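You operate a simulated robot arm through the tools that you are given. There is no shell and no other tool. Be economical: measure what you need, move in short steps, check, and stop when the job is done.

You run a simulated two-armed robot. Do the job below in one go: nothing can be reset, and whatever is moved stays where it is left.

## Task
Open the sliding lid, put the tall pitcher on the top of the sliding lid, then shut the lid. Put the brown cloth on the top of the press bench away on the top of the tea table. Put the full bottle on the top of the press bench away on the top of the display table. Put the white tea square from the top of the press bench on the clear spot on the display table and the green tea square on the top of the tea table. Take the empty bottle and put it on the bamboo mat. Open the right cupboard door. Any order will do. Set down upright: tall pitcher, full bottle, empty bottle.

It is judged by the outcome, as a careful person would: the job done as asked, and still so three seconds after it is handed in. It fails if anything else is knocked over, pushed out of place, dropped, spilled or broken. A push-on lid holds only when it is set on centred and level and pressed home; a screw cap is set on level and turned clockwise until tight. Flat cloth is picked up by pressing the open fingertips on it (5 to 10 N) and closing them slowly along it; thin cloth reads only 2 to 8 mm in the jaws.

## Robot
Two 7-joint arms with three-finger grippers on one trunk, on a base that drives. Base frame: it is fixed to the floor where the robot stands at the start and does not move with it; the origin is under the middle of the robot, x ahead of it, y to its left, z up. Lengths are in mm, angles in rad, forces in N, time in s.
The left shoulder is at the start at [42, 154, 1007], the right one opposite. With the tool pointing down near the work surface each hand reaches from about 240 to 640 mm from the robot's upright axis, wherever it stands, measured 20 degrees to its own side. Places, roughly: bamboo mat (25x40 cm) [860, 2080, 840]; brown cloth (7x8x3 cm) [900, 2200, 900]; clear spot on the display table (20x23 cm) [1100, 240, 760]; empty bottle (6x6x12 cm) [-400, 1100, 900]; full bottle (6x6x12 cm) [900, 2100, 900]; right cupboard door [3500, 500, 300]; sliding lid [700, 100, 1100]; tall pitcher [2500, 3000, 750]; tea square [750, 2000, 750]; top of the display table [900, 300, 800]; top of the sliding lid [700, 100, 1100]; top of the tea table [2400, 2400, 800]. Payload 2.69 kg a hand.
Tool frame (each hand has its own): the origin (TCP) lies between the finger pads and is the grasp point; the fingertips stand 29 mm ahead of it; z points along the fingers, y is the line along which they close. The gripper opens to 120 mm. The gripper's body begins 78 mm behind the TCP.
Orientation is that of the tool frame in the base frame, as [roll, pitch, yaw] about the fixed x, y, z axes, in that order (R = Rz(yaw) Ry(pitch) Rx(roll)). With the fingers straight down and closing along the base's y, the tool's x points along the base's -x, its y along +y and its z along -z.

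## Interface
- The arms move only by the tool apply_moves. It takes "left_increments", "right_increments" or both (then of equal length, played together; a hand with none holds still); each is a list that holds one entry, the list of rows, each a list of 7 numbers: the opening in per cent of the stroke, from 0 (shut) to 100 (fully open), then the shift along the tool's x, y, z in mm, then the turn, a rotation vector about the tool's x, y, z in rad. In form: [[[grip, tx, ty, tz, wx, wy, wz], ...]]. A call has 1 to 8 rows; each row is the pose to reach, as a shift and turn from the pose commanded when the call began, along the tool's axes at that moment. Each row takes 0.2 s and may step no farther than 50 mm and 0.15 rad from the row before; otherwise, or with a gripper value out of range, the whole call is refused. A pose out of reach is approached as far as the arm can. The call stops where the force on the tool passes 40 N (or 10 N more than at its start, if that is more) or the arm is blocked; 0.2 s more then pass. The fingers move at their own pace and stop on an object; they squeeze with about 22 N. The grip force told is the motor's: it shows also when the fingers shut on nothing. Time passes only in rows, and 0.2 s behind the last, so rows that repeat a pose let the fingers close. It gives the time, the measured TCP pose, the force on the tool (base axes), the opening and the grip force at its end, in the units of the frame above (readings bear some noise), with the torque about the TCP (base axes, N m) and any sound that the robot's microphone picked up.
- Cameras (640 x 400 px; columns grow to the right, rows downward): "scene" is now at [153.6, 2, 1168.7]; the picture's right is [0.01, -1.00, 0.00], its down [-0.46, -0.00, -0.89] and it looks along [0.89, 0.01, -0.46] (base axes); focal length 286 px, centre (320, 200). "left" rides on the left gripper at [63, 0, -104] in its tool frame; the picture's right is [0.00, 1.00, 0.00], its down [-0.83, 0.00, -0.56] and it looks along [-0.56, 0.00, 0.83] (tool axes); focal length 275 px, centre (320, 200). "right" rides on the right gripper at [63, 0, -104] in its tool frame; the picture's right is [0.01, 1.00, 0.00], its down [-0.83, 0.00, -0.56] and it looks along [-0.56, 0.00, 0.83] (tool axes); focal length 275 px, centre (320, 200). There is no depth. A picture from a camera that has moved, and an enlarged one, comes with that camera's place and axes in the base frame and with its lens.
- get_image(camera): a new picture of that camera. No time passes.
- move_column(by): slides the trunk up (or, below 0, down) by that many mm; the arms and the scene camera ride with it, the base frame stays. It gives what a move gives, with no picture.
- drive_base(legs): drives the robot by 1 to 6 legs, each [ahead, left, turn to the left] in mm, mm and rad, along the robot's own axes; the way and the turn of a leg run together, so that a leg with both is an arc; at most 1500 mm and 3.142 rad a leg. The arms and the cameras ride along, it lands a little off, and it stops where it bumps. It gives what a move gives.
- pan_tilt(pan, tilt): turns the head with the scene camera to pan (to the left, within 1.396 rad either way) and tilt (down, from -0.506 to 1.204), counted from straight ahead of the robot. It gives what a move gives.
- zoom(camera, box): a new picture of the part [left, top, right, bottom] of that camera's present view, enlarged. No time passes.
- close_job(): hands the job in; it is judged then, once.

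Work in short steps. Places have to be worked out from the pictures, the camera data and where the tool is seen: move nearer, look again, correct. Check each grasp and each placing, and mend what went wrong. You have 217 turns and 208 pictures in all, those below and enlarged ones among them. Open the grippers and draw the arms clear of the work before you hand the job in, unless the task says otherwise; then end with one line.

The tools are called after "Call:" as name(argument=value, ...) on one line, values as JSON. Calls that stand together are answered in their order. apply_moves: Moves the arms, as the interface text tells. Its arguments: {"type":"object","properties":{"left_increments":{"type":"array"},"right_increments":{"type":"array"}},"required":[]} The other tools are called the same way: move_column (by) slides the trunk up or down; drive_base (legs) drives the base; pan_tilt (pan, tilt) turns the head that bears the scene camera; get_image (camera) takes a picture; zoom (camera, box) takes an enlarged picture of a part of a camera's view; close_job () hands the job in.

At the start:

```text
clock: 0.0
left_position: [389.6, 117.9, 999.4]
left_orientation: [-3.141, 0.001, 3.141]
left_wrist_force: [-0.2, 0.1, 0.3]
left_ft_torque: [0.0, -0.02, 0.02]
left_grip_width: 119.8
left_grip_force: 0.1
right_position: [319.4, -126.9, 1000.4]
right_orientation: [-3.14, 0.001, 3.139]
right_wrist_force: [0.2, 0.0, 0.1]
right_ft_torque: [0.01, 0.01, -0.02]
right_grip_width: 120.2
right_grip_force: 0.1
trunk travel left (down, up): [-375.0, 63.0]
robot x, y, heading: [-2.6, 0.4, -0.002]
head pan, tilt: [0.009, 0.476]
```

scene: 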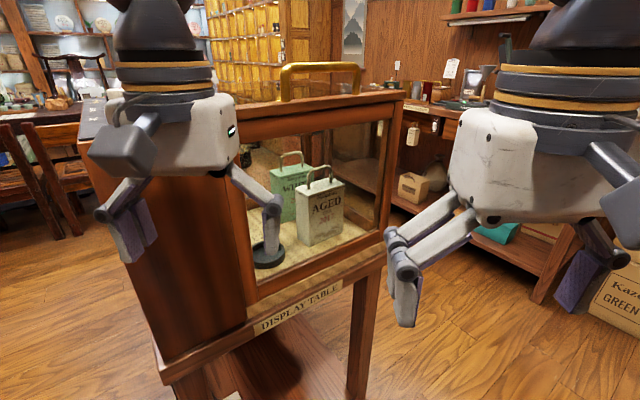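
right: 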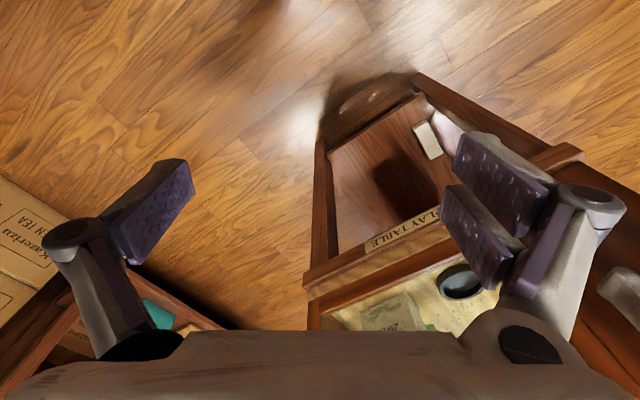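
left: 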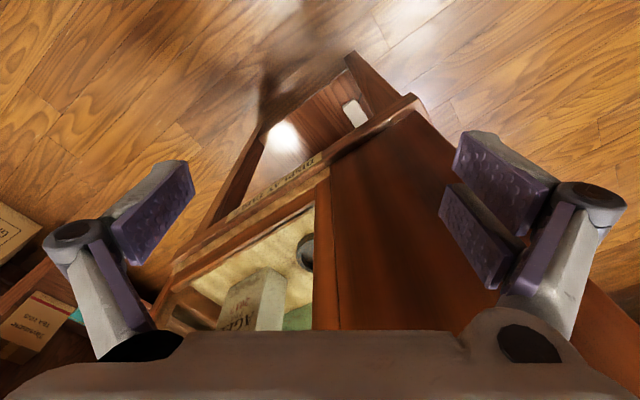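

The display table with a glass case stands ahead; I look around with the head to locate the rest.

Call:
pan_tilt(pan=0.0, tilt=0.2)

Call:
get_image(camera="scene")

Call:
pan_tilt(pan=1.2, tilt=0.3)

Call:
get_image(camera="scene")

Call:
pan_tilt(pan=-1.2, tilt=0.3)

Call:
get_image(camera="scene")

```text
clock: 0.8
left_position: [389.8, 117.6, 999.6]
left_orientation: [3.14, 0.001, 3.141]
left_wrist_force: [-0.1, -0.1, -0.5]
left_ft_torque: [-0.01, -0.03, 0.0]
left_grip_width: 120.2
left_grip_force: 0.0
right_position: [319.8, -128.4, 998.7]
right_orientation: [-3.141, 0.001, 3.14]
right_wrist_force: [-1.0, -0.2, -0.8]
right_ft_torque: [-0.01, -0.01, 0.0]
right_grip_width: 119.9
right_grip_force: 0.1
trunk travel left (down, up): [-375.0, 63.0]
robot x, y, heading: [0.3, 1.5, 0.001]
head pan, tilt: [0.0, 0.201]
```

```text
204 pictures are left
camera scene: at [155.4, 1.2, 1194.3], right [0.0, -1.0, 0.0], down [-0.2, 0.0, -0.98], along [0.98, 0.0, -0.2], focal length 286 px, centre (320, 200)
```

scene: 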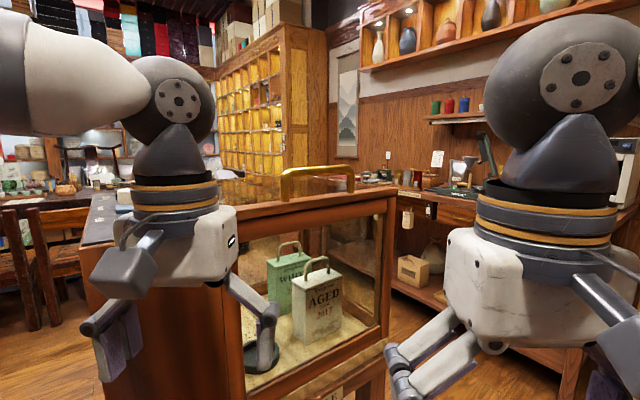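

```text
clock: 2.2
left_position: [388.8, 118.5, 999.5]
left_orientation: [3.141, -0.001, -3.142]
left_wrist_force: [0.1, 0.3, 0.5]
left_ft_torque: [-0.02, -0.02, 0.0]
left_grip_width: 120.1
left_grip_force: 0.1
right_position: [320.8, -127.5, 1000.0]
right_orientation: [-3.141, -0.001, 3.138]
right_wrist_force: [0.2, -0.2, 0.5]
right_ft_torque: [0.02, 0.0, -0.02]
right_grip_width: 119.7
right_grip_force: 0.0
trunk travel left (down, up): [-375.0, 63.0]
robot x, y, heading: [1.1, 1.9, -0.004]
head pan, tilt: [1.201, 0.3]
```

```text
203 pictures are left
camera scene: at [96.1, 88.2, 1185.1], right [0.93, -0.36, 0.0], down [-0.11, -0.28, -0.96], along [0.35, 0.89, -0.3], focal length 286 px, centre (320, 200)
```

scene: 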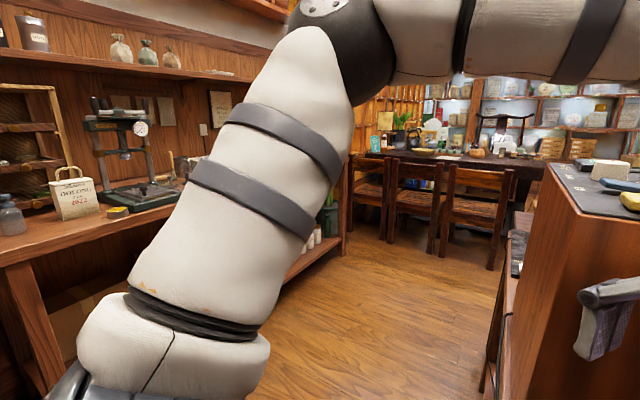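

```text
clock: 4.4
left_position: [389.5, 117.1, 999.9]
left_orientation: [3.141, -0.001, 3.141]
left_wrist_force: [0.2, 0.1, -0.1]
left_ft_torque: [0.02, 0.03, -0.02]
left_grip_width: 120.1
left_grip_force: 0.2
right_position: [319.5, -127.0, 1000.7]
right_orientation: [-3.14, 0.001, 3.14]
right_wrist_force: [-0.2, -0.6, -0.1]
right_ft_torque: [0.0, 0.0, -0.01]
right_grip_width: 120.2
right_grip_force: 0.0
trunk travel left (down, up): [-375.0, 63.0]
robot x, y, heading: [-0.1, -1.1, 0.001]
head pan, tilt: [-1.201, 0.3]
```

```text
202 pictures are left
camera scene: at [96.0, -85.8, 1185.1], right [-0.93, -0.36, 0.0], down [-0.11, 0.28, -0.96], along [0.35, -0.89, -0.3], focal length 286 px, centre (320, 200)
```

scene: 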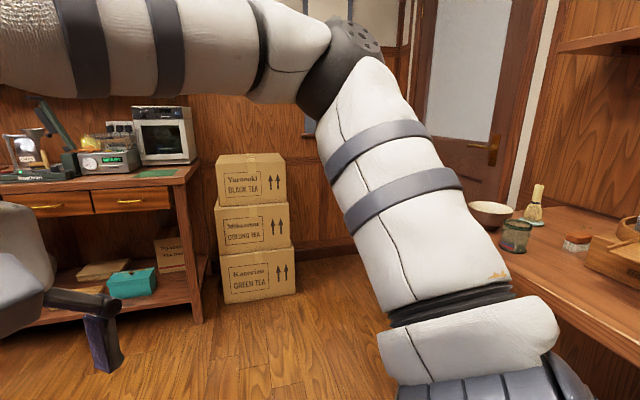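

The empty bottle is at the far left on a wall bench, and the tea table is beyond. I turn left to see the bench and the rest.

Call:
drive_base(legs=[[-100, 0, 0], [0, 0, 1.2]])

Call:
pan_tilt(pan=0.0, tilt=0.25)

Call:
get_image(camera="scene")

```text
clock: 8.5
left_position: [-72.3, 405.3, 1000.5]
left_orientation: [-3.139, -0.001, -1.934]
left_wrist_force: [0.4, 0.3, 0.5]
left_ft_torque: [0.0, -0.03, 0.02]
left_grip_width: 120.0
left_grip_force: 0.1
right_position: [132.6, 253.0, 1000.2]
right_orientation: [-3.141, 0.0, -1.934]
right_wrist_force: [0.2, -0.2, -0.5]
right_ft_torque: [0.0, -0.01, 0.01]
right_grip_width: 120.1
right_grip_force: 0.2
trunk travel left (down, up): [-375.0, 63.0]
robot x, y, heading: [-102.7, 1.0, 1.205]
head pan, tilt: [-1.201, 0.3]
```

```text
clock: 9.9
left_position: [-73.1, 405.7, 1000.6]
left_orientation: [-3.141, 0.002, -1.935]
left_wrist_force: [1.3, -0.3, 0.1]
left_ft_torque: [-0.03, -0.04, -0.01]
left_grip_width: 119.9
left_grip_force: 0.0
right_position: [131.3, 254.2, 1000.6]
right_orientation: [-3.14, 0.001, -1.935]
right_wrist_force: [0.3, -0.4, 0.0]
right_ft_torque: [-0.01, -0.01, 0.03]
right_grip_width: 120.0
right_grip_force: 0.1
trunk travel left (down, up): [-375.0, 63.0]
robot x, y, heading: [-100.2, -0.7, 1.205]
head pan, tilt: [0.0, 0.25]
```

```text
201 pictures are left
camera scene: at [-45.9, 148.1, 1189.8], right [0.93, -0.36, 0.0], down [-0.09, -0.23, -0.97], along [0.34, 0.91, -0.25], focal length 286 px, centre (320, 200)
```

scene: 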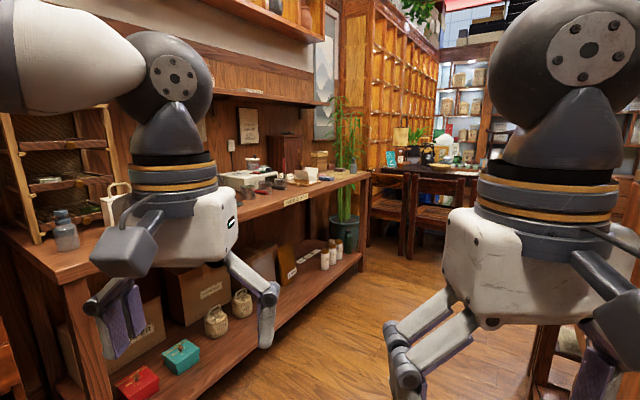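

I zoom in on the bench top's far end.

Call:
zoom(camera="scene", box=[200, 120, 400, 245])

Call:
zoom(camera="scene", box=[360, 110, 520, 210])

```text
3.20 times, centred on (300, 182) of scene
camera zoom: at [-45.9, 148.1, 1189.8], right [0.93, -0.36, 0.0], down [-0.09, -0.23, -0.97], along [0.34, 0.91, -0.25], focal length 916 px, centre (384, 256)
```

zoom: 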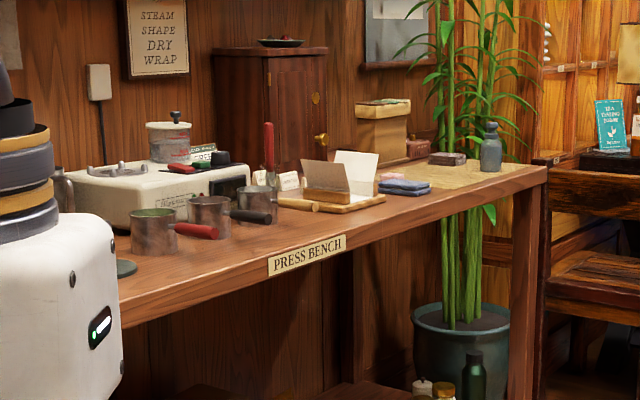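

```text
4.00 times, centred on (440, 160) of scene
camera zoom: at [-45.9, 148.1, 1189.8], right [0.93, -0.36, 0.0], down [-0.09, -0.23, -0.97], along [0.34, 0.91, -0.25], focal length 1145 px, centre (-160, 360)
```

zoom: 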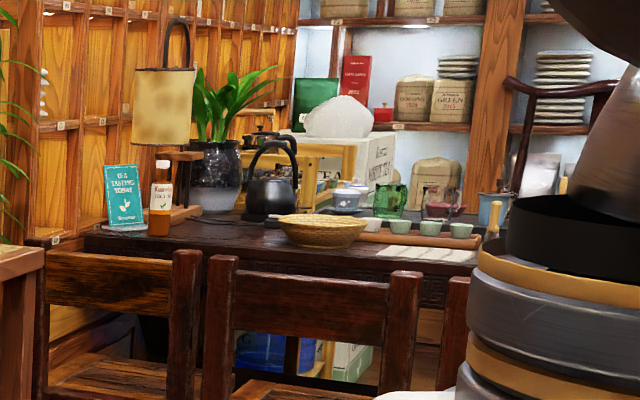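

The press bench front edge runs from about [24,1228] to [1045,1995], so facing it means heading ≈2.21. I raise the trunk and drive to a stand-off in front of the empty bottle.

Call:
move_column(by=60)

Call:
drive_base(legs=[[0, 0, 1.009], [443, -572, 0]])

Call:
pan_tilt(pan=0.0, tilt=0.5)

Call:
get_image(camera="scene")

Call:
get_image(camera="left")

```text
clock: 10.9
left_position: [-71.9, 406.3, 1059.2]
left_orientation: [-3.141, 0.002, -1.933]
left_wrist_force: [0.5, 1.2, -0.8]
left_ft_torque: [-0.04, 0.0, -0.03]
left_grip_width: 120.1
left_grip_force: 0.0
right_position: [133.1, 254.6, 1058.8]
right_orientation: [3.14, 0.001, -1.935]
right_wrist_force: [0.7, 0.2, -0.7]
right_ft_torque: [-0.04, -0.03, 0.02]
right_grip_width: 119.8
right_grip_force: 0.1
trunk travel left (down, up): [-435.0, 3.0]
robot x, y, heading: [-100.7, 2.2, 1.205]
head pan, tilt: [0.0, 0.25]
```

```text
clock: 18.3
left_position: [-206.5, 942.1, 1059.7]
left_orientation: [-3.141, -0.001, -0.962]
left_wrist_force: [0.0, 0.4, -0.2]
left_ft_torque: [-0.02, -0.03, 0.02]
left_grip_width: 120.2
left_grip_force: 0.0
right_position: [34.2, 1024.5, 1060.3]
right_orientation: [-3.141, 0.0, -0.965]
right_wrist_force: [-0.1, 0.4, -0.8]
right_ft_torque: [-0.02, 0.0, -0.02]
right_grip_width: 120.3
right_grip_force: 0.0
trunk travel left (down, up): [-435.0, 3.0]
robot x, y, heading: [110.7, 690.4, 2.179]
head pan, tilt: [0.0, 0.25]
```

```text
clock: 19.1
left_position: [-205.8, 942.7, 1059.8]
left_orientation: [3.141, 0.003, -0.961]
left_wrist_force: [-0.8, 0.2, -0.2]
left_ft_torque: [-0.01, -0.03, 0.01]
left_grip_width: 120.2
left_grip_force: 0.0
right_position: [35.3, 1025.1, 1059.6]
right_orientation: [3.14, 0.003, -0.965]
right_wrist_force: [-0.3, -0.4, 0.5]
right_ft_torque: [0.01, 0.02, 0.02]
right_grip_width: 119.9
right_grip_force: 0.1
trunk travel left (down, up): [-435.0, 3.0]
robot x, y, heading: [113.8, 690.4, 2.18]
head pan, tilt: [0.0, 0.499]
```

```text
198 pictures are left
camera scene: at [56.1, 770.3, 1235.3], right [0.82, 0.57, 0.0], down [0.27, -0.39, -0.88], along [-0.5, 0.72, -0.48], focal length 286 px, centre (320, 200)
```

scene: 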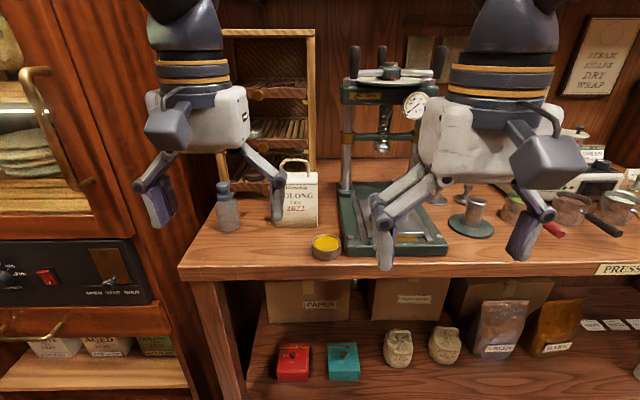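

```text
197 pictures are left
camera left: at [-169.7, 889.7, 1164.5], right [-0.82, -0.57, 0.0], down [-0.47, 0.68, 0.56], along [-0.32, 0.46, -0.83], focal length 275 px, centre (320, 200)
```

left: 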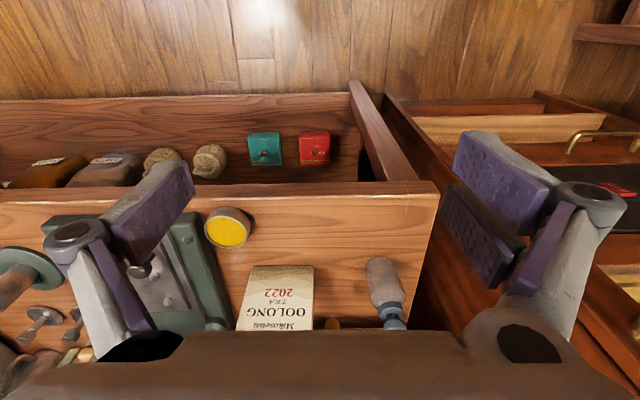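

The bottle base is at about [-455,1120,840], seen consistently from both cameras. I drive nearer, keeping the hand high.

Call:
drive_base(legs=[[150, 56, 0.0]])

Call:
get_image(camera="left")

Call:
get_image(camera="scene")

```text
clock: 20.5
left_position: [-337.6, 1028.8, 1059.8]
left_orientation: [3.14, 0.001, -0.961]
left_wrist_force: [0.1, -0.1, 0.2]
left_ft_torque: [0.02, -0.03, 0.0]
left_grip_width: 120.3
left_grip_force: 0.0
right_position: [-97.0, 1113.2, 1059.6]
right_orientation: [3.141, 0.0, -0.961]
right_wrist_force: [0.0, 0.3, 0.3]
right_ft_torque: [0.0, 0.01, 0.01]
right_grip_width: 120.2
right_grip_force: 0.0
trunk travel left (down, up): [-435.0, 3.0]
robot x, y, heading: [-20.6, 776.2, 2.181]
head pan, tilt: [0.0, 0.499]
```

```text
196 pictures are left
camera left: at [-301.7, 976.9, 1164.4], right [-0.82, -0.57, 0.0], down [-0.47, 0.68, 0.56], along [-0.32, 0.46, -0.83], focal length 275 px, centre (320, 200)
```

left: 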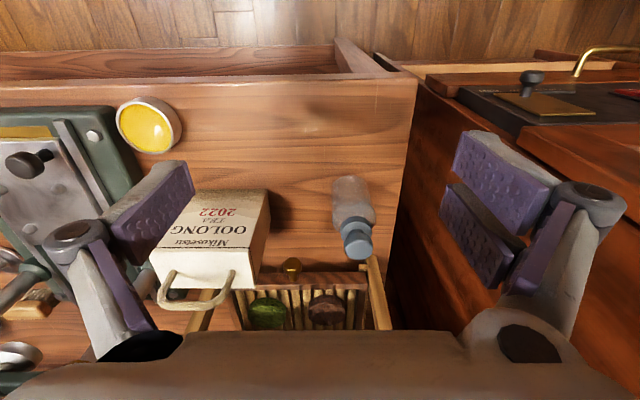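

```text
195 pictures are left
camera scene: at [-75.7, 858.2, 1235.2], right [0.82, 0.57, 0.0], down [0.28, -0.39, -0.88], along [-0.5, 0.72, -0.48], focal length 286 px, centre (320, 200)
```

scene: 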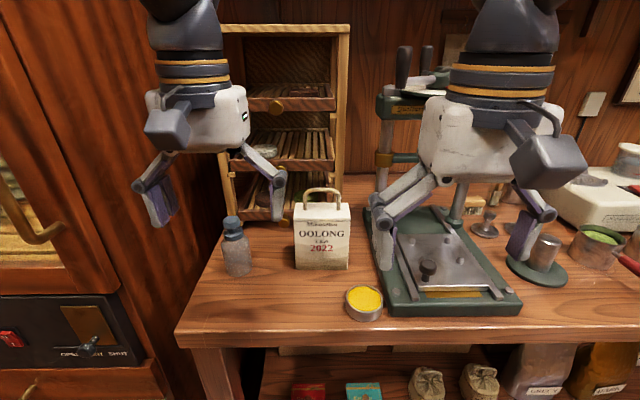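

Bottle centre estimated [-453,1122]. I move the left hand over it (142 mm ahead, 41 left), then partly down.

Call:
apply_moves(left_increments=[[[100, -47, 14, 0, 0, 0, 0], [100, -94, 28, 0, 0, 0, 0], [100, -142, 41, 0, 0, 0, 0], [100, -142, 41, 40, 0, 0, 0], [100, -142, 41, 70, 0, 0, 0]]])

Call:
get_image(camera="left")

Call:
get_image(camera="scene")

```text
clock: 21.7
left_position: [-455.6, 1121.8, 987.4]
left_orientation: [3.141, 0.002, -0.959]
left_wrist_force: [0.3, 0.4, -0.4]
left_ft_torque: [0.02, 0.0, -0.03]
left_grip_width: 120.2
left_grip_force: 0.1
left hand out of reach, approached as far as the arm can: row 3
right_position: [-97.2, 1112.0, 1059.3]
right_orientation: [-3.141, -0.001, -0.961]
right_wrist_force: [-0.3, -0.4, 0.6]
right_ft_torque: [0.0, 0.02, 0.03]
right_grip_width: 119.9
right_grip_force: 0.1
trunk travel left (down, up): [-435.0, 3.0]
robot x, y, heading: [-20.0, 778.7, 2.183]
head pan, tilt: [0.0, 0.499]
```

```text
194 pictures are left
camera left: at [-419.8, 1069.5, 1091.4], right [-0.82, -0.57, 0.0], down [-0.47, 0.68, 0.56], along [-0.32, 0.46, -0.83], focal length 275 px, centre (320, 200)
```

left: 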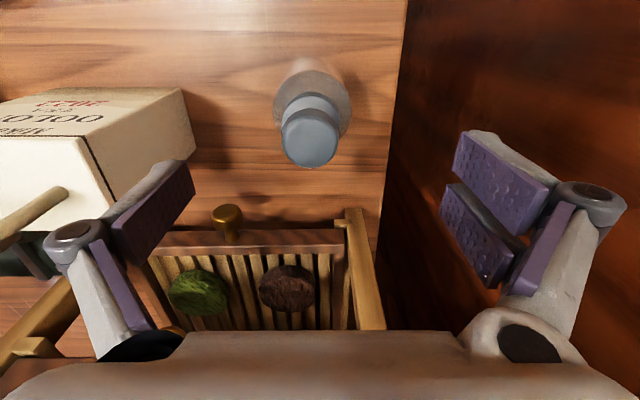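

```text
193 pictures are left
camera scene: at [-75.5, 858.3, 1235.1], right [0.82, 0.57, 0.0], down [0.28, -0.39, -0.88], along [-0.5, 0.72, -0.48], focal length 286 px, centre (320, 200)
```

scene: 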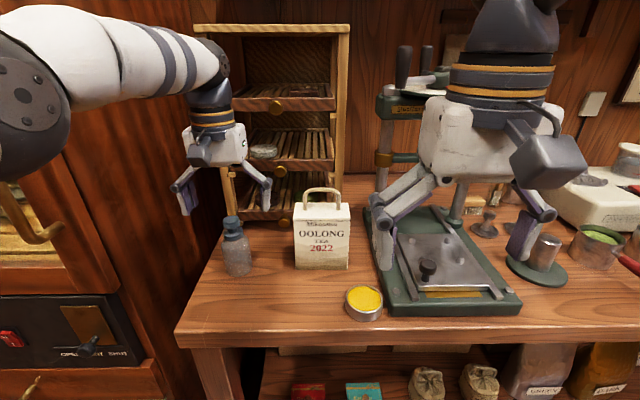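

The hand is nearly centred (about 6 mm too far ahead). I descend around the bottle and close.

Call:
apply_moves(left_increments=[[[100, 6, -3, 40, 0, 0, 0], [100, 6, -3, 75, 0, 0, 0], [100, 6, -3, 92, 0, 0, 0], [40, 6, -3, 92, 0, 0, 0], [20, 6, -3, 92, 0, 0, 0], [20, 6, -3, 92, 0, 0, 0], [20, 6, -3, 92, 0, 0, 0]]])

Call:
get_image(camera="scene")

```text
clock: 23.3
left_position: [-449.9, 1120.1, 897.6]
left_orientation: [3.141, 0.0, -0.96]
left_wrist_force: [0.0, -0.6, -0.2]
left_ft_torque: [-0.01, 0.01, 0.0]
left_grip_width: 50.7
left_grip_force: 21.6
right_position: [-98.1, 1112.7, 1059.7]
right_orientation: [3.14, 0.002, -0.96]
right_wrist_force: [0.2, 0.4, 0.5]
right_ft_torque: [0.02, 0.01, 0.0]
right_grip_width: 119.9
right_grip_force: 0.0
trunk travel left (down, up): [-435.0, 3.0]
robot x, y, heading: [-15.1, 775.6, 2.182]
head pan, tilt: [0.0, 0.499]
```

```text
192 pictures are left
camera scene: at [-75.2, 857.9, 1235.2], right [0.82, 0.57, 0.0], down [0.27, -0.39, -0.88], along [-0.5, 0.72, -0.48], focal length 286 px, centre (320, 200)
```

scene: 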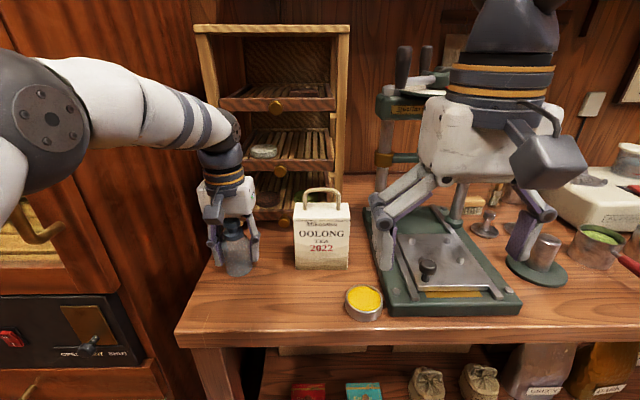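

Gripped (50.7 mm). I lift and draw the hand back.

Call:
apply_moves(left_increments=[[[20, 0, 0, -40, 0, 0, 0], [20, 0, 0, -85, 0, 0, 0], [20, 45, -10, -105, 0, 0, 0], [20, 90, -20, -125, 0, 0, 0], [20, 136, -30, -150, 0, 0, 0]]])

Call:
get_image(camera="left")

```text
refused: row 3 steps farther than a row can; nothing moved
```

```text
191 pictures are left
camera left: at [-412.6, 1067.8, 1002.2], right [-0.82, -0.57, 0.0], down [-0.47, 0.68, 0.56], along [-0.32, 0.46, -0.83], focal length 275 px, centre (320, 200)
```

left: 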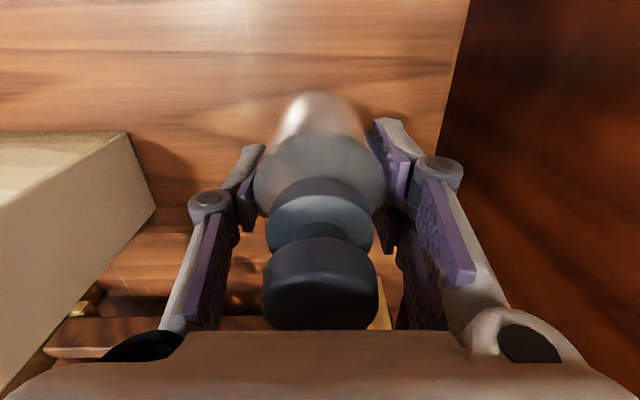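

Step lengths too big; I retry with smaller ones.

Call:
apply_moves(left_increments=[[[20, 0, 0, -40, 0, 0, 0], [20, 0, 0, -85, 0, 0, 0], [20, 40, -8, -105, 0, 0, 0], [20, 80, -16, -125, 0, 0, 0], [20, 120, -24, -145, 0, 0, 0], [20, 140, -30, -150, 0, 0, 0]]])

Call:
get_image(camera="left")

```text
clock: 24.7
left_position: [-341.0, 1019.7, 1049.6]
left_orientation: [3.14, 0.0, -0.957]
left_wrist_force: [-0.5, -0.6, -0.1]
left_ft_torque: [0.0, -0.01, -0.04]
left_grip_width: 51.1
left_grip_force: 21.8
right_position: [-97.8, 1111.9, 1060.4]
right_orientation: [3.141, 0.002, -0.96]
right_wrist_force: [0.6, 0.8, -0.7]
right_ft_torque: [0.03, 0.01, 0.02]
right_grip_width: 120.0
right_grip_force: 0.1
trunk travel left (down, up): [-435.0, 3.0]
robot x, y, heading: [-17.8, 778.2, 2.182]
head pan, tilt: [0.0, 0.499]
```

```text
190 pictures are left
camera left: at [-304.9, 968.4, 1153.2], right [-0.82, -0.57, 0.0], down [-0.47, 0.68, 0.56], along [-0.32, 0.46, -0.83], focal length 275 px, centre (320, 200)
```

left: 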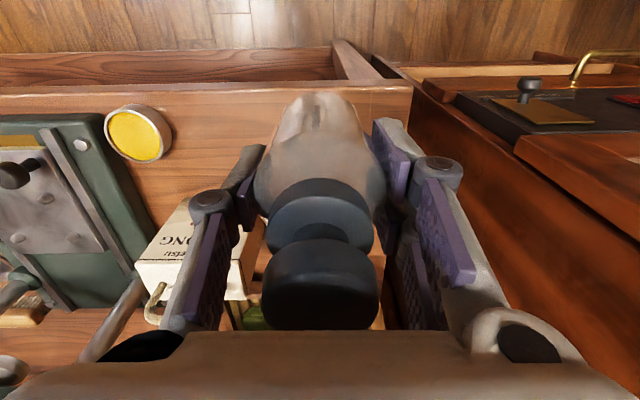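

Bottle held. I back off and strafe along the bench toward the mat.

Call:
drive_base(legs=[[-220, 0, 0], [0, -1150, 0]])

Call:
get_image(camera="scene")

```text
clock: 35.0
left_position: [707.2, 1499.5, 1048.9]
left_orientation: [-3.141, -0.001, -0.952]
left_wrist_force: [0.8, 0.1, -1.4]
left_ft_torque: [0.03, 0.01, 0.02]
left_grip_width: 50.5
left_grip_force: 21.4
right_position: [949.8, 1593.8, 1060.8]
right_orientation: [-3.141, 0.001, -0.952]
right_wrist_force: [-0.5, 0.4, -0.4]
right_ft_torque: [0.02, -0.01, 0.03]
right_grip_width: 119.9
right_grip_force: 0.1
trunk travel left (down, up): [-435.0, 3.0]
robot x, y, heading: [1032.5, 1260.5, 2.191]
head pan, tilt: [0.0, 0.499]
```

```text
189 pictures are left
camera scene: at [974.6, 1339.5, 1235.2], right [0.81, 0.58, 0.0], down [0.28, -0.39, -0.88], along [-0.51, 0.71, -0.48], focal length 286 px, centre (320, 200)
```

scene: 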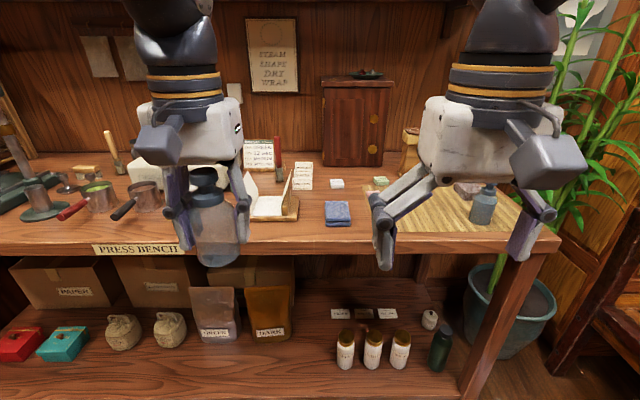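

Call:
zoom(camera="scene", box=[240, 130, 560, 260])

```text
2.00 times, centred on (400, 195) of scene
camera zoom: at [974.6, 1339.5, 1235.2], right [0.81, 0.58, 0.0], down [0.28, -0.39, -0.88], along [-0.51, 0.71, -0.48], focal length 572 px, centre (160, 210)
```

zoom: 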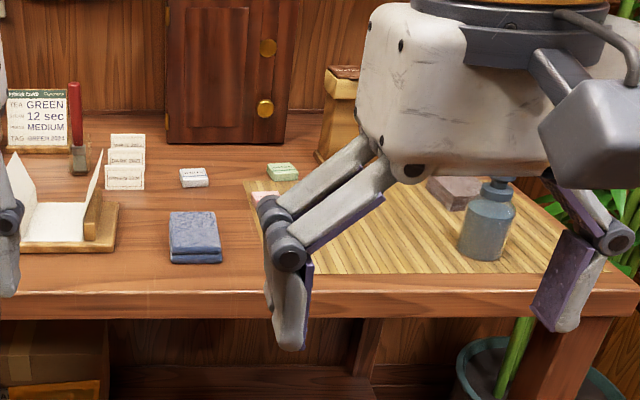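

The full bottle (≈[937,2078]), brown cloth (≈[891,2194]), green (≈[647,2135]) and white (≈[546,2026]) squares are seen. I'll stand so the left hand can set the empty bottle on the mat's left half, about [810,2025].

Call:
drive_base(legs=[[0, -368, 0], [200, 0, 0]])

Call:
get_image(camera="scene")

Call:
get_image(camera="right")

Call:
get_image(camera="left")

```text
clock: 39.7
left_position: [898.6, 1884.2, 1048.1]
left_orientation: [-3.141, -0.001, -0.944]
left_wrist_force: [-0.3, 0.1, -0.4]
left_ft_torque: [0.0, 0.02, -0.02]
left_grip_width: 50.1
left_grip_force: 21.8
right_position: [1141.0, 1978.8, 1059.6]
right_orientation: [3.141, 0.0, -0.944]
right_wrist_force: [-0.6, 0.5, 0.0]
right_ft_torque: [0.0, -0.01, 0.0]
right_grip_width: 120.1
right_grip_force: 0.2
trunk travel left (down, up): [-435.0, 3.0]
robot x, y, heading: [1223.8, 1646.1, 2.195]
head pan, tilt: [0.0, 0.499]
```

```text
187 pictures are left
camera scene: at [1167.3, 1725.8, 1235.2], right [0.81, 0.59, 0.0], down [0.28, -0.39, -0.88], along [-0.52, 0.71, -0.48], focal length 286 px, centre (320, 200)
```

scene: 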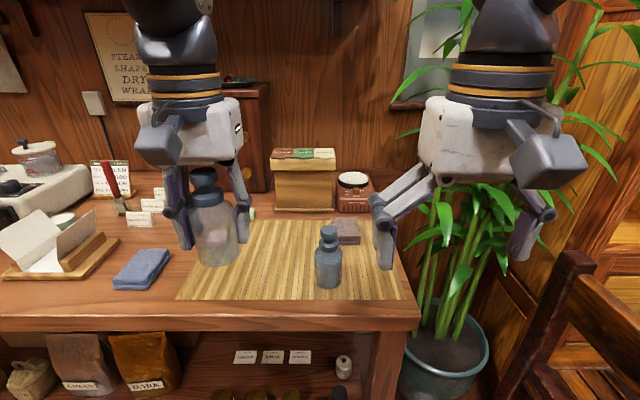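

```text
186 pictures are left
camera right: at [1179.1, 1929.9, 1164.4], right [-0.81, -0.59, 0.0], down [-0.49, 0.67, 0.56], along [-0.33, 0.45, -0.83], focal length 275 px, centre (320, 200)
```

right: 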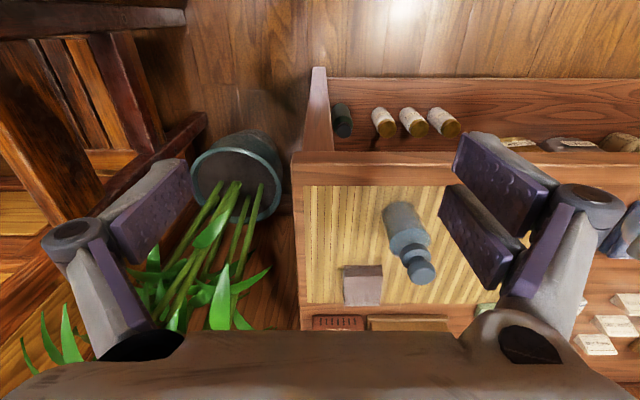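

```text
185 pictures are left
camera left: at [935.4, 1833.0, 1153.3], right [-0.81, -0.58, 0.0], down [-0.48, 0.68, 0.56], along [-0.32, 0.45, -0.83], focal length 275 px, centre (320, 200)
```

left: 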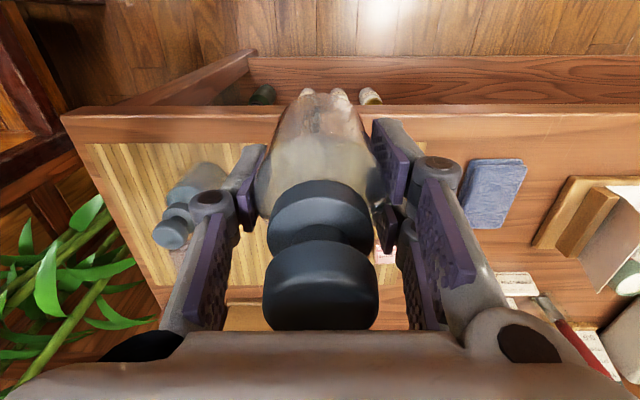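

The target on the mat's left half is straight ahead 170 mm of the left hand. I move forward while descending gently.

Call:
apply_moves(left_increments=[[[20, -45, 3, 10, 0, 0, 0], [20, -90, 6, 20, 0, 0, 0], [20, -130, 10, 40, 0, 0, 0], [20, -170, 10, 60, 0, 0, 0], [20, -170, 10, 100, 0, 0, 0], [20, -170, 10, 125, 0, 0, 0]]])

Call:
get_image(camera="scene")

```text
clock: 41.1
left_position: [789.3, 2015.4, 923.0]
left_orientation: [3.141, -0.001, -0.946]
left_wrist_force: [-0.2, -0.6, -0.6]
left_ft_torque: [-0.01, 0.0, -0.02]
left_grip_width: 50.1
left_grip_force: 22.0
left hand out of reach, approached as far as the arm can: row 4, 5
right_position: [1140.7, 1979.5, 1060.9]
right_orientation: [-3.141, 0.0, -0.943]
right_wrist_force: [-0.1, 0.0, 0.5]
right_ft_torque: [-0.01, 0.01, 0.01]
right_grip_width: 119.9
right_grip_force: 0.1
trunk travel left (down, up): [-435.0, 3.0]
robot x, y, heading: [1225.6, 1647.7, 2.196]
head pan, tilt: [0.0, 0.499]
```

```text
184 pictures are left
camera scene: at [1167.0, 1725.9, 1235.1], right [0.81, 0.59, 0.0], down [0.28, -0.39, -0.88], along [-0.52, 0.71, -0.48], focal length 286 px, centre (320, 200)
```

scene: 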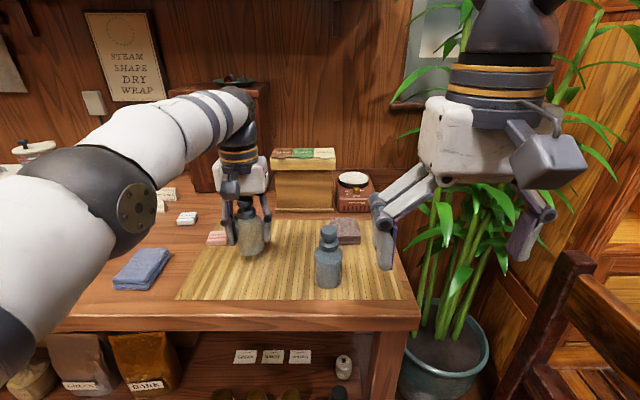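

Clear of the pink packet. I lower the last millimetres until contact.

Call:
apply_moves(left_increments=[[[20, 0, 0, 14, 0, 0, 0], [20, 0, 0, 20, 0, 0, 0], [20, 0, 0, 22, 0, 0, 0], [20, 0, 0, 24, 0, 0, 0], [20, 0, 0, 24, 0, 0, 0]]])

```text
clock: 42.3
left_position: [791.5, 2015.7, 900.0]
left_orientation: [-3.141, 0.001, -0.945]
left_wrist_force: [-0.1, 0.1, 0.1]
left_ft_torque: [0.0, 0.0, 0.01]
left_grip_width: 50.2
left_grip_force: 22.4
right_position: [1141.8, 1980.0, 1060.4]
right_orientation: [-3.141, 0.003, -0.944]
right_wrist_force: [0.1, 0.5, 0.1]
right_ft_torque: [-0.04, 0.03, 0.01]
right_grip_width: 120.0
right_grip_force: 0.0
trunk travel left (down, up): [-435.0, 3.0]
robot x, y, heading: [1227.3, 1645.9, 2.202]
head pan, tilt: [0.0, 0.499]
```

No contact yet; a little lower.

Call:
apply_moves(left_increments=[[[20, 0, 0, 1, 0, 0, 0], [20, 0, 0, 2, 0, 0, 0], [20, 0, 0, 3, 0, 0, 0]]])

Call:
zoom(camera="scene", box=[190, 180, 350, 300])

```text
clock: 43.1
left_position: [792.4, 2015.5, 896.3]
left_orientation: [3.141, 0.001, -0.945]
left_wrist_force: [0.6, 0.5, -0.6]
left_ft_torque: [0.04, -0.03, 0.0]
left_grip_width: 50.0
left_grip_force: 21.8
right_position: [1141.4, 1979.2, 1059.8]
right_orientation: [3.141, 0.002, -0.945]
right_wrist_force: [-0.1, -0.2, 0.5]
right_ft_torque: [-0.01, 0.0, 0.0]
right_grip_width: 119.9
right_grip_force: 0.0
trunk travel left (down, up): [-435.0, 3.0]
robot x, y, heading: [1225.6, 1647.4, 2.198]
head pan, tilt: [0.0, 0.499]
```

```text
3.33 times, centred on (270, 240) of scene
camera zoom: at [1167.5, 1725.5, 1235.2], right [0.81, 0.59, 0.0], down [0.28, -0.39, -0.88], along [-0.52, 0.71, -0.48], focal length 954 px, centre (487, 67)
```

zoom: 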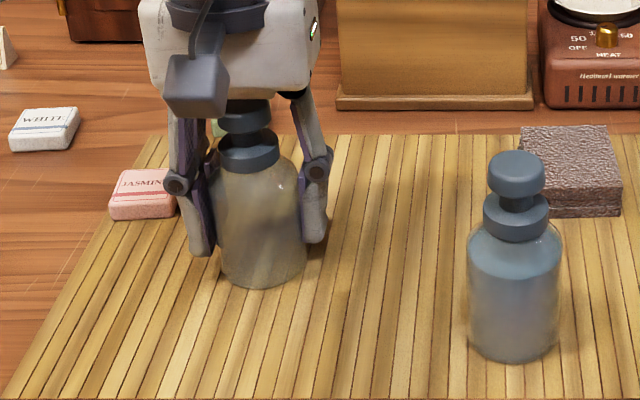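

Still no force; I continue in 1 mm steps.

Call:
apply_moves(left_increments=[[[20, 0, 0, 1, 0, 0, 0], [20, 0, 0, 2, 0, 0, 0], [20, 0, 0, 3, 0, 0, 0]]])

```text
clock: 43.9
left_position: [791.5, 2016.1, 897.2]
left_orientation: [3.14, 0.008, -0.943]
left_wrist_force: [1.9, -0.6, 15.1]
left_ft_torque: [-0.12, -0.15, 0.01]
left_grip_width: 50.2
left_grip_force: 22.2
right_position: [1142.6, 1978.3, 1061.1]
right_orientation: [3.141, 0.002, -0.943]
right_wrist_force: [0.1, 0.0, -0.2]
right_ft_torque: [-0.01, 0.02, -0.01]
right_grip_width: 120.0
right_grip_force: 0.0
trunk travel left (down, up): [-435.0, 3.0]
robot x, y, heading: [1226.1, 1647.0, 2.197]
head pan, tilt: [0.0, 0.499]
```

Contact (15 N). I ease up, open, and retreat straight up.

Call:
apply_moves(left_increments=[[[20, 0, 0, -1.5, 0, 0, 0], [45, 0, 0, -1.5, 0, 0, 0], [75, 0, 0, -1.5, 0, 0, 0], [75, 0, 0, -1.5, 0, 0, 0], [75, 0, 0, -45, 0, 0, 0], [75, 0, 0, -90, 0, 0, 0], [75, 40, 0, -115, 0, 0, 0], [75, 80, 0, -140, 0, 0, 0]]])

Call:
get_image(camera="scene")

```text
clock: 45.7
left_position: [818.4, 1990.1, 1054.7]
left_orientation: [3.139, 0.0, -0.944]
left_wrist_force: [-0.1, 0.0, 0.3]
left_ft_torque: [0.03, -0.01, 0.06]
left_grip_width: 89.9
left_grip_force: 0.0
left hand out of reach, approached as far as the arm can: row 6, 7, 8
right_position: [1142.3, 1978.4, 1062.0]
right_orientation: [-3.141, 0.003, -0.943]
right_wrist_force: [-0.1, -0.2, 0.1]
right_ft_torque: [-0.01, 0.04, -0.03]
right_grip_width: 119.9
right_grip_force: 0.0
trunk travel left (down, up): [-435.0, 3.0]
robot x, y, heading: [1225.6, 1644.1, 2.203]
head pan, tilt: [0.0, 0.499]
```

```text
182 pictures are left
camera scene: at [1168.4, 1724.8, 1235.4], right [0.81, 0.59, 0.0], down [0.28, -0.39, -0.88], along [-0.52, 0.71, -0.48], focal length 286 px, centre (320, 200)
```

scene: 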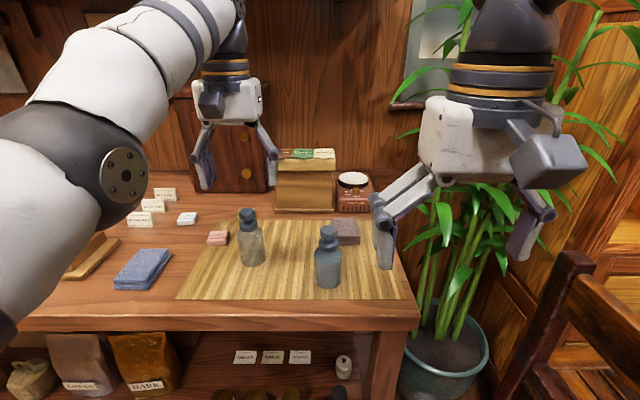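

The empty bottle stands on the mat. I look down to see how much room the base has in front of the bench.

Call:
pan_tilt(pan=0.0, tilt=1.1)

Call:
get_image(camera="scene")

```text
clock: 46.7
left_position: [817.4, 1991.3, 1054.9]
left_orientation: [-3.141, -0.002, -0.945]
left_wrist_force: [-0.4, 0.4, 0.7]
left_ft_torque: [-0.01, 0.01, 0.0]
left_grip_width: 89.9
left_grip_force: 0.0
right_position: [1142.3, 1977.9, 1060.4]
right_orientation: [3.14, 0.001, -0.944]
right_wrist_force: [-0.4, -0.3, 0.4]
right_ft_torque: [-0.01, -0.02, 0.01]
right_grip_width: 119.8
right_grip_force: 0.1
trunk travel left (down, up): [-435.0, 3.0]
robot x, y, heading: [1229.7, 1645.0, 2.199]
head pan, tilt: [0.0, 1.1]
```

```text
181 pictures are left
camera scene: at [1183.9, 1702.9, 1187.5], right [0.81, 0.59, 0.0], down [0.52, -0.72, -0.45], along [-0.27, 0.37, -0.89], focal length 286 px, centre (320, 200)
```

scene: 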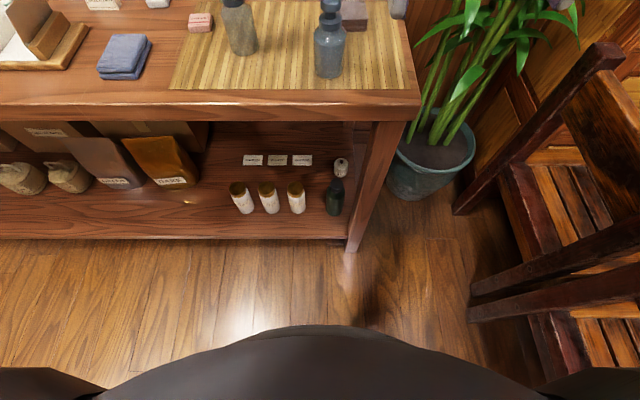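

The base front reaches only ~140 mm ahead, so there's room. I tuck the right hand inward (away from the plant) and pull the left hand back a bit before closing in.

Call:
apply_moves(left_increments=[[[50, 30, 15, 0, 0, 0, 0], [50, 60, 30, 0, 0, 0, 0], [50, 80, 40, 0, 0, 0, 0]]], right_increments=[[[50, 10, 35, 0, 0, 0, 0], [50, 20, 65, 0, 0, 0, 0], [50, 30, 90, 0, 0, 0, 0]]])

Call:
drive_base(legs=[[170, 30, 0]])

Call:
pan_tilt(pan=0.0, tilt=0.6)

Call:
get_image(camera="left")

Call:
get_image(camera="scene")

```text
clock: 47.5
left_position: [802.5, 1974.2, 1075.9]
left_orientation: [3.14, -0.001, -0.942]
left_wrist_force: [-0.7, -1.8, 0.3]
left_ft_torque: [0.02, -0.02, 0.03]
left_grip_width: 59.8
left_grip_force: 0.0
left hand out of reach, approached as far as the arm can: row 1, 2, 3
right_position: [1083.5, 1902.3, 1058.5]
right_orientation: [3.141, 0.002, -0.946]
right_wrist_force: [0.0, -0.2, 0.1]
right_ft_torque: [0.01, -0.02, 0.02]
right_grip_width: 60.1
right_grip_force: 0.0
trunk travel left (down, up): [-435.0, 3.0]
robot x, y, heading: [1226.5, 1643.6, 2.199]
head pan, tilt: [0.0, 1.1]
```

```text
clock: 49.0
left_position: [675.1, 2095.0, 1075.1]
left_orientation: [-3.141, -0.001, -0.942]
left_wrist_force: [0.0, -0.5, 0.9]
left_ft_torque: [-0.01, -0.02, 0.02]
left_grip_width: 60.0
left_grip_force: 0.1
right_position: [956.7, 2023.7, 1057.8]
right_orientation: [3.141, 0.002, -0.941]
right_wrist_force: [-0.7, 0.1, 0.3]
right_ft_torque: [0.0, -0.04, 0.02]
right_grip_width: 60.2
right_grip_force: 0.2
trunk travel left (down, up): [-435.0, 3.0]
robot x, y, heading: [1096.0, 1766.6, 2.195]
head pan, tilt: [0.0, 1.1]
```

```text
clock: 49.9
left_position: [676.4, 2094.1, 1074.6]
left_orientation: [3.141, 0.001, -0.942]
left_wrist_force: [-0.6, 0.0, -0.1]
left_ft_torque: [0.04, -0.01, -0.01]
left_grip_width: 60.1
left_grip_force: 0.0
right_position: [957.2, 2024.1, 1057.7]
right_orientation: [3.139, 0.001, -0.946]
right_wrist_force: [0.5, -0.3, -0.1]
right_ft_torque: [-0.03, 0.0, 0.0]
right_grip_width: 60.1
right_grip_force: 0.1
trunk travel left (down, up): [-435.0, 3.0]
robot x, y, heading: [1098.0, 1765.3, 2.194]
head pan, tilt: [0.0, 0.6]
```

```text
180 pictures are left
camera left: at [713.4, 2042.6, 1179.9], right [-0.81, -0.58, 0.0], down [-0.49, 0.67, 0.56], along [-0.33, 0.45, -0.83], focal length 275 px, centre (320, 200)
```

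left: 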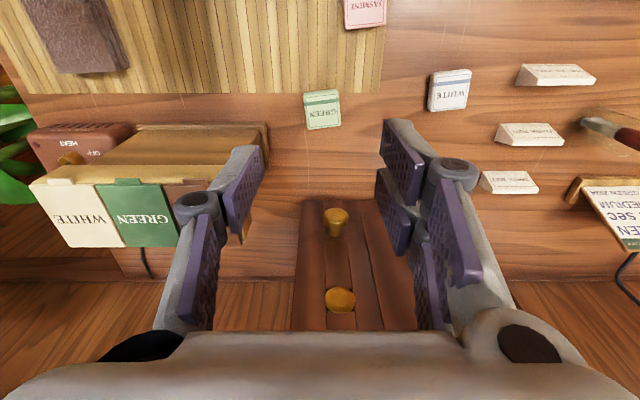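

```text
179 pictures are left
camera scene: at [1057.1, 1824.9, 1189.2], right [0.81, 0.59, 0.0], down [0.52, -0.71, -0.48], along [-0.28, 0.39, -0.88], focal length 286 px, centre (320, 200)
```

scene: 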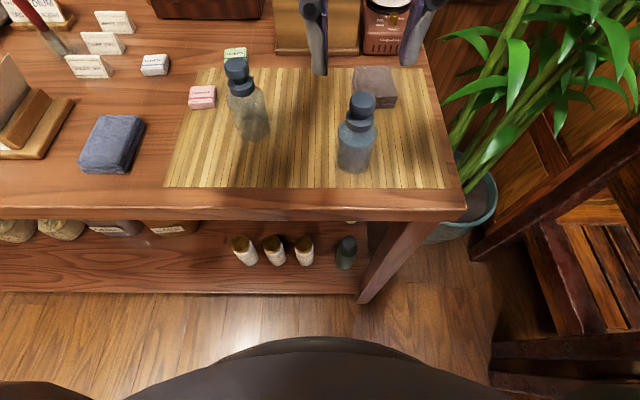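

I zoom to check clearance between the green packet and the paper box.

Call:
zoom(camera="left", box=[120, 60, 440, 260])

```text
2.00 times, centred on (280, 160) of left
camera zoom: at [713.4, 2042.6, 1179.9], right [-0.81, -0.58, 0.0], down [-0.49, 0.67, 0.56], along [-0.33, 0.45, -0.83], focal length 551 px, centre (400, 280)
```

zoom: 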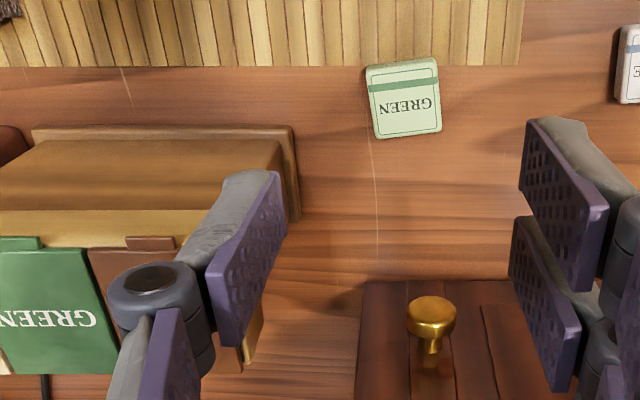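

Clear enough. I move the left hand over the green packet and partway down.

Call:
apply_moves(left_increments=[[[65, -31, 3, 0, 0, 0, 0], [65, -31, 3, 45, 0, 0, 0], [65, -31, 3, 90, 0, 0, 0], [65, -31, 3, 120, 0, 0, 0]]])

Call:
get_image(camera="left")

```text
clock: 50.9
left_position: [653.7, 2122.9, 957.7]
left_orientation: [-3.141, -0.003, -0.938]
left_wrist_force: [-0.6, -0.9, 1.9]
left_ft_torque: [-0.04, -0.01, -0.01]
left_grip_width: 77.6
left_grip_force: 0.0
left hand out of reach, approached as far as the arm can: row 1, 2, 4
right_position: [956.4, 2024.2, 1058.8]
right_orientation: [3.138, 0.002, -0.945]
right_wrist_force: [0.4, 0.1, -0.6]
right_ft_torque: [0.02, -0.02, 0.01]
right_grip_width: 60.4
right_grip_force: 0.1
trunk travel left (down, up): [-435.0, 3.0]
robot x, y, heading: [1100.6, 1766.3, 2.201]
head pan, tilt: [0.0, 0.6]
```

```text
177 pictures are left
camera left: at [690.5, 2071.6, 1062.3], right [-0.81, -0.59, 0.0], down [-0.49, 0.67, 0.55], along [-0.32, 0.45, -0.83], focal length 275 px, centre (320, 200)
```

left: 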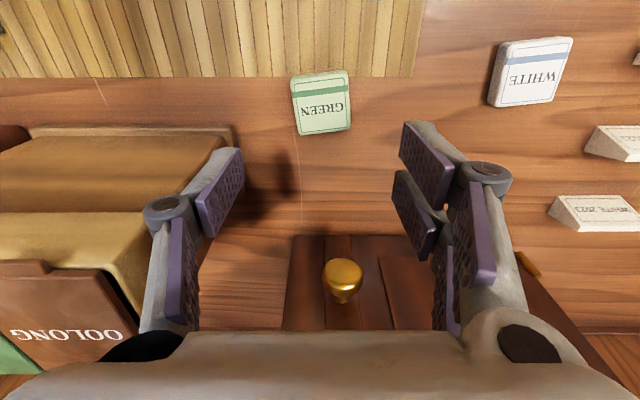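

The packet is at [659,2115]; hand is 10 mm too far forward. I lower the trunk 45 mm to gain reach, correcting the offset with the next move.

Call:
move_column(by=-45)

Call:
apply_moves(left_increments=[[[65, 10, 0, 0, 0, 0, 0], [65, 10, 0, 20, 0, 0, 0]]])

Call:
get_image(camera="left")

```text
clock: 51.5
left_position: [655.0, 2129.7, 877.9]
left_orientation: [-3.135, -0.104, -0.949]
left_wrist_force: [21.8, 17.1, 16.7]
left_ft_torque: [-1.19, 1.74, -0.24]
left_grip_width: 51.7
left_grip_force: 19.9
right_position: [956.0, 2036.2, 1023.7]
right_orientation: [3.124, -0.026, -0.979]
right_wrist_force: [0.2, -0.1, 0.3]
right_ft_torque: [0.03, -0.02, -0.02]
right_grip_width: 60.1
right_grip_force: 0.0
trunk travel left (down, up): [-407.0, 31.0]
robot x, y, heading: [1096.8, 1767.5, 2.2]
head pan, tilt: [0.0, 0.6]
stopped: the force on the tool passed its limit at 95 N (the readings are from after the stop); the commanded pose is now the measured one
```

```text
clock: 52.0
left_position: [647.3, 2123.3, 880.0]
left_orientation: [3.137, -0.103, -0.936]
left_wrist_force: [-4.6, -7.6, 41.0]
left_ft_torque: [0.35, -0.61, -0.11]
left_grip_width: 40.7
left_grip_force: 39.5
left hand out of reach, approached as far as the arm can: row 1, 2
right_position: [953.8, 2035.1, 1023.2]
right_orientation: [3.125, -0.025, -0.982]
right_wrist_force: [-0.8, -0.4, 0.0]
right_ft_torque: [0.0, -0.05, 0.04]
right_grip_width: 60.0
right_grip_force: 0.0
trunk travel left (down, up): [-407.0, 31.0]
robot x, y, heading: [1103.5, 1763.9, 2.201]
head pan, tilt: [0.0, 0.6]
stopped in row 2 (left hand): the force on the tool passed its limit at 52 N (the readings are from after the stop); the commanded pose is now the measured one
```

```text
176 pictures are left
camera left: at [678.5, 2081.0, 989.3], right [-0.81, -0.59, 0.0], down [-0.52, 0.72, 0.47], along [-0.28, 0.38, -0.88], focal length 275 px, centre (320, 200)
```

left: 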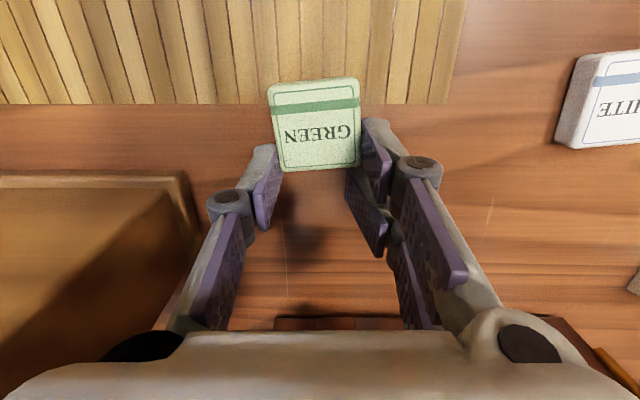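

The hand touched down on the bench tilted; its command had been lower than measured. I raise it, right its tilt and look.

Call:
apply_moves(left_increments=[[[65, 0, 0, -15, 0, 0, 0], [65, 5, 0, -35, 0, -0.05, 0], [65, 8, 0, -45, 0, -0.103, 0], [65, 8, 0, -45, 0, -0.103, 0]]])

Call:
get_image(camera="left")

Call:
get_image(camera="scene")

```text
clock: 53.0
left_position: [650.0, 2121.9, 916.3]
left_orientation: [3.136, -0.014, -0.938]
left_wrist_force: [0.2, -0.8, -0.4]
left_ft_torque: [0.0, -0.03, 0.0]
left_grip_width: 77.9
left_grip_force: 0.0
right_position: [952.2, 2038.4, 1022.2]
right_orientation: [3.126, -0.03, -0.981]
right_wrist_force: [0.0, 0.1, -0.2]
right_ft_torque: [-0.01, 0.0, -0.02]
right_grip_width: 60.1
right_grip_force: 0.0
trunk travel left (down, up): [-407.0, 31.0]
robot x, y, heading: [1097.0, 1765.8, 2.196]
head pan, tilt: [0.0, 0.6]
```

```text
175 pictures are left
camera left: at [687.1, 2072.7, 1021.1], right [-0.81, -0.59, 0.0], down [-0.49, 0.68, 0.54], along [-0.32, 0.44, -0.84], focal length 275 px, centre (320, 200)
```

left: 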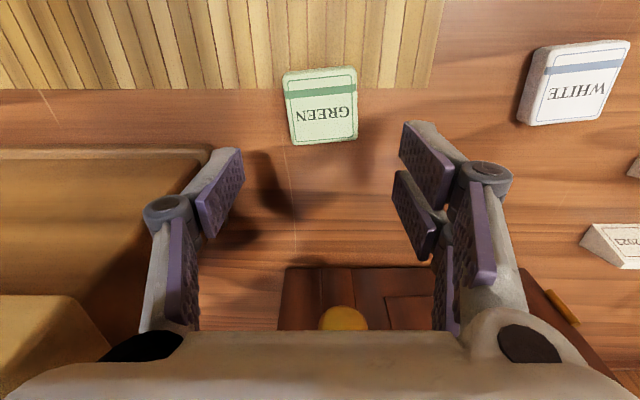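

```text
174 pictures are left
camera scene: at [1041.5, 1853.1, 1158.1], right [0.84, 0.54, 0.0], down [0.48, -0.75, -0.46], along [-0.25, 0.39, -0.89], focal length 286 px, centre (320, 200)
```

scene: 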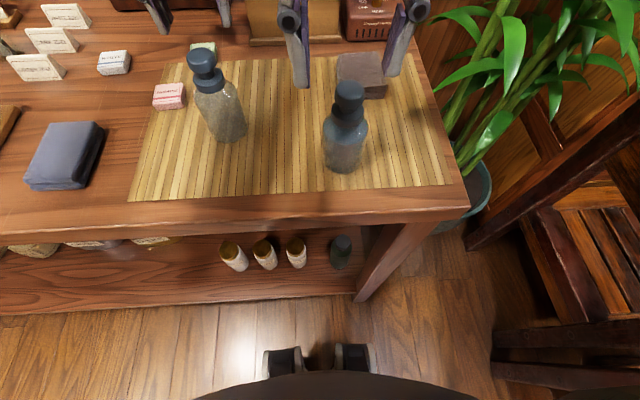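

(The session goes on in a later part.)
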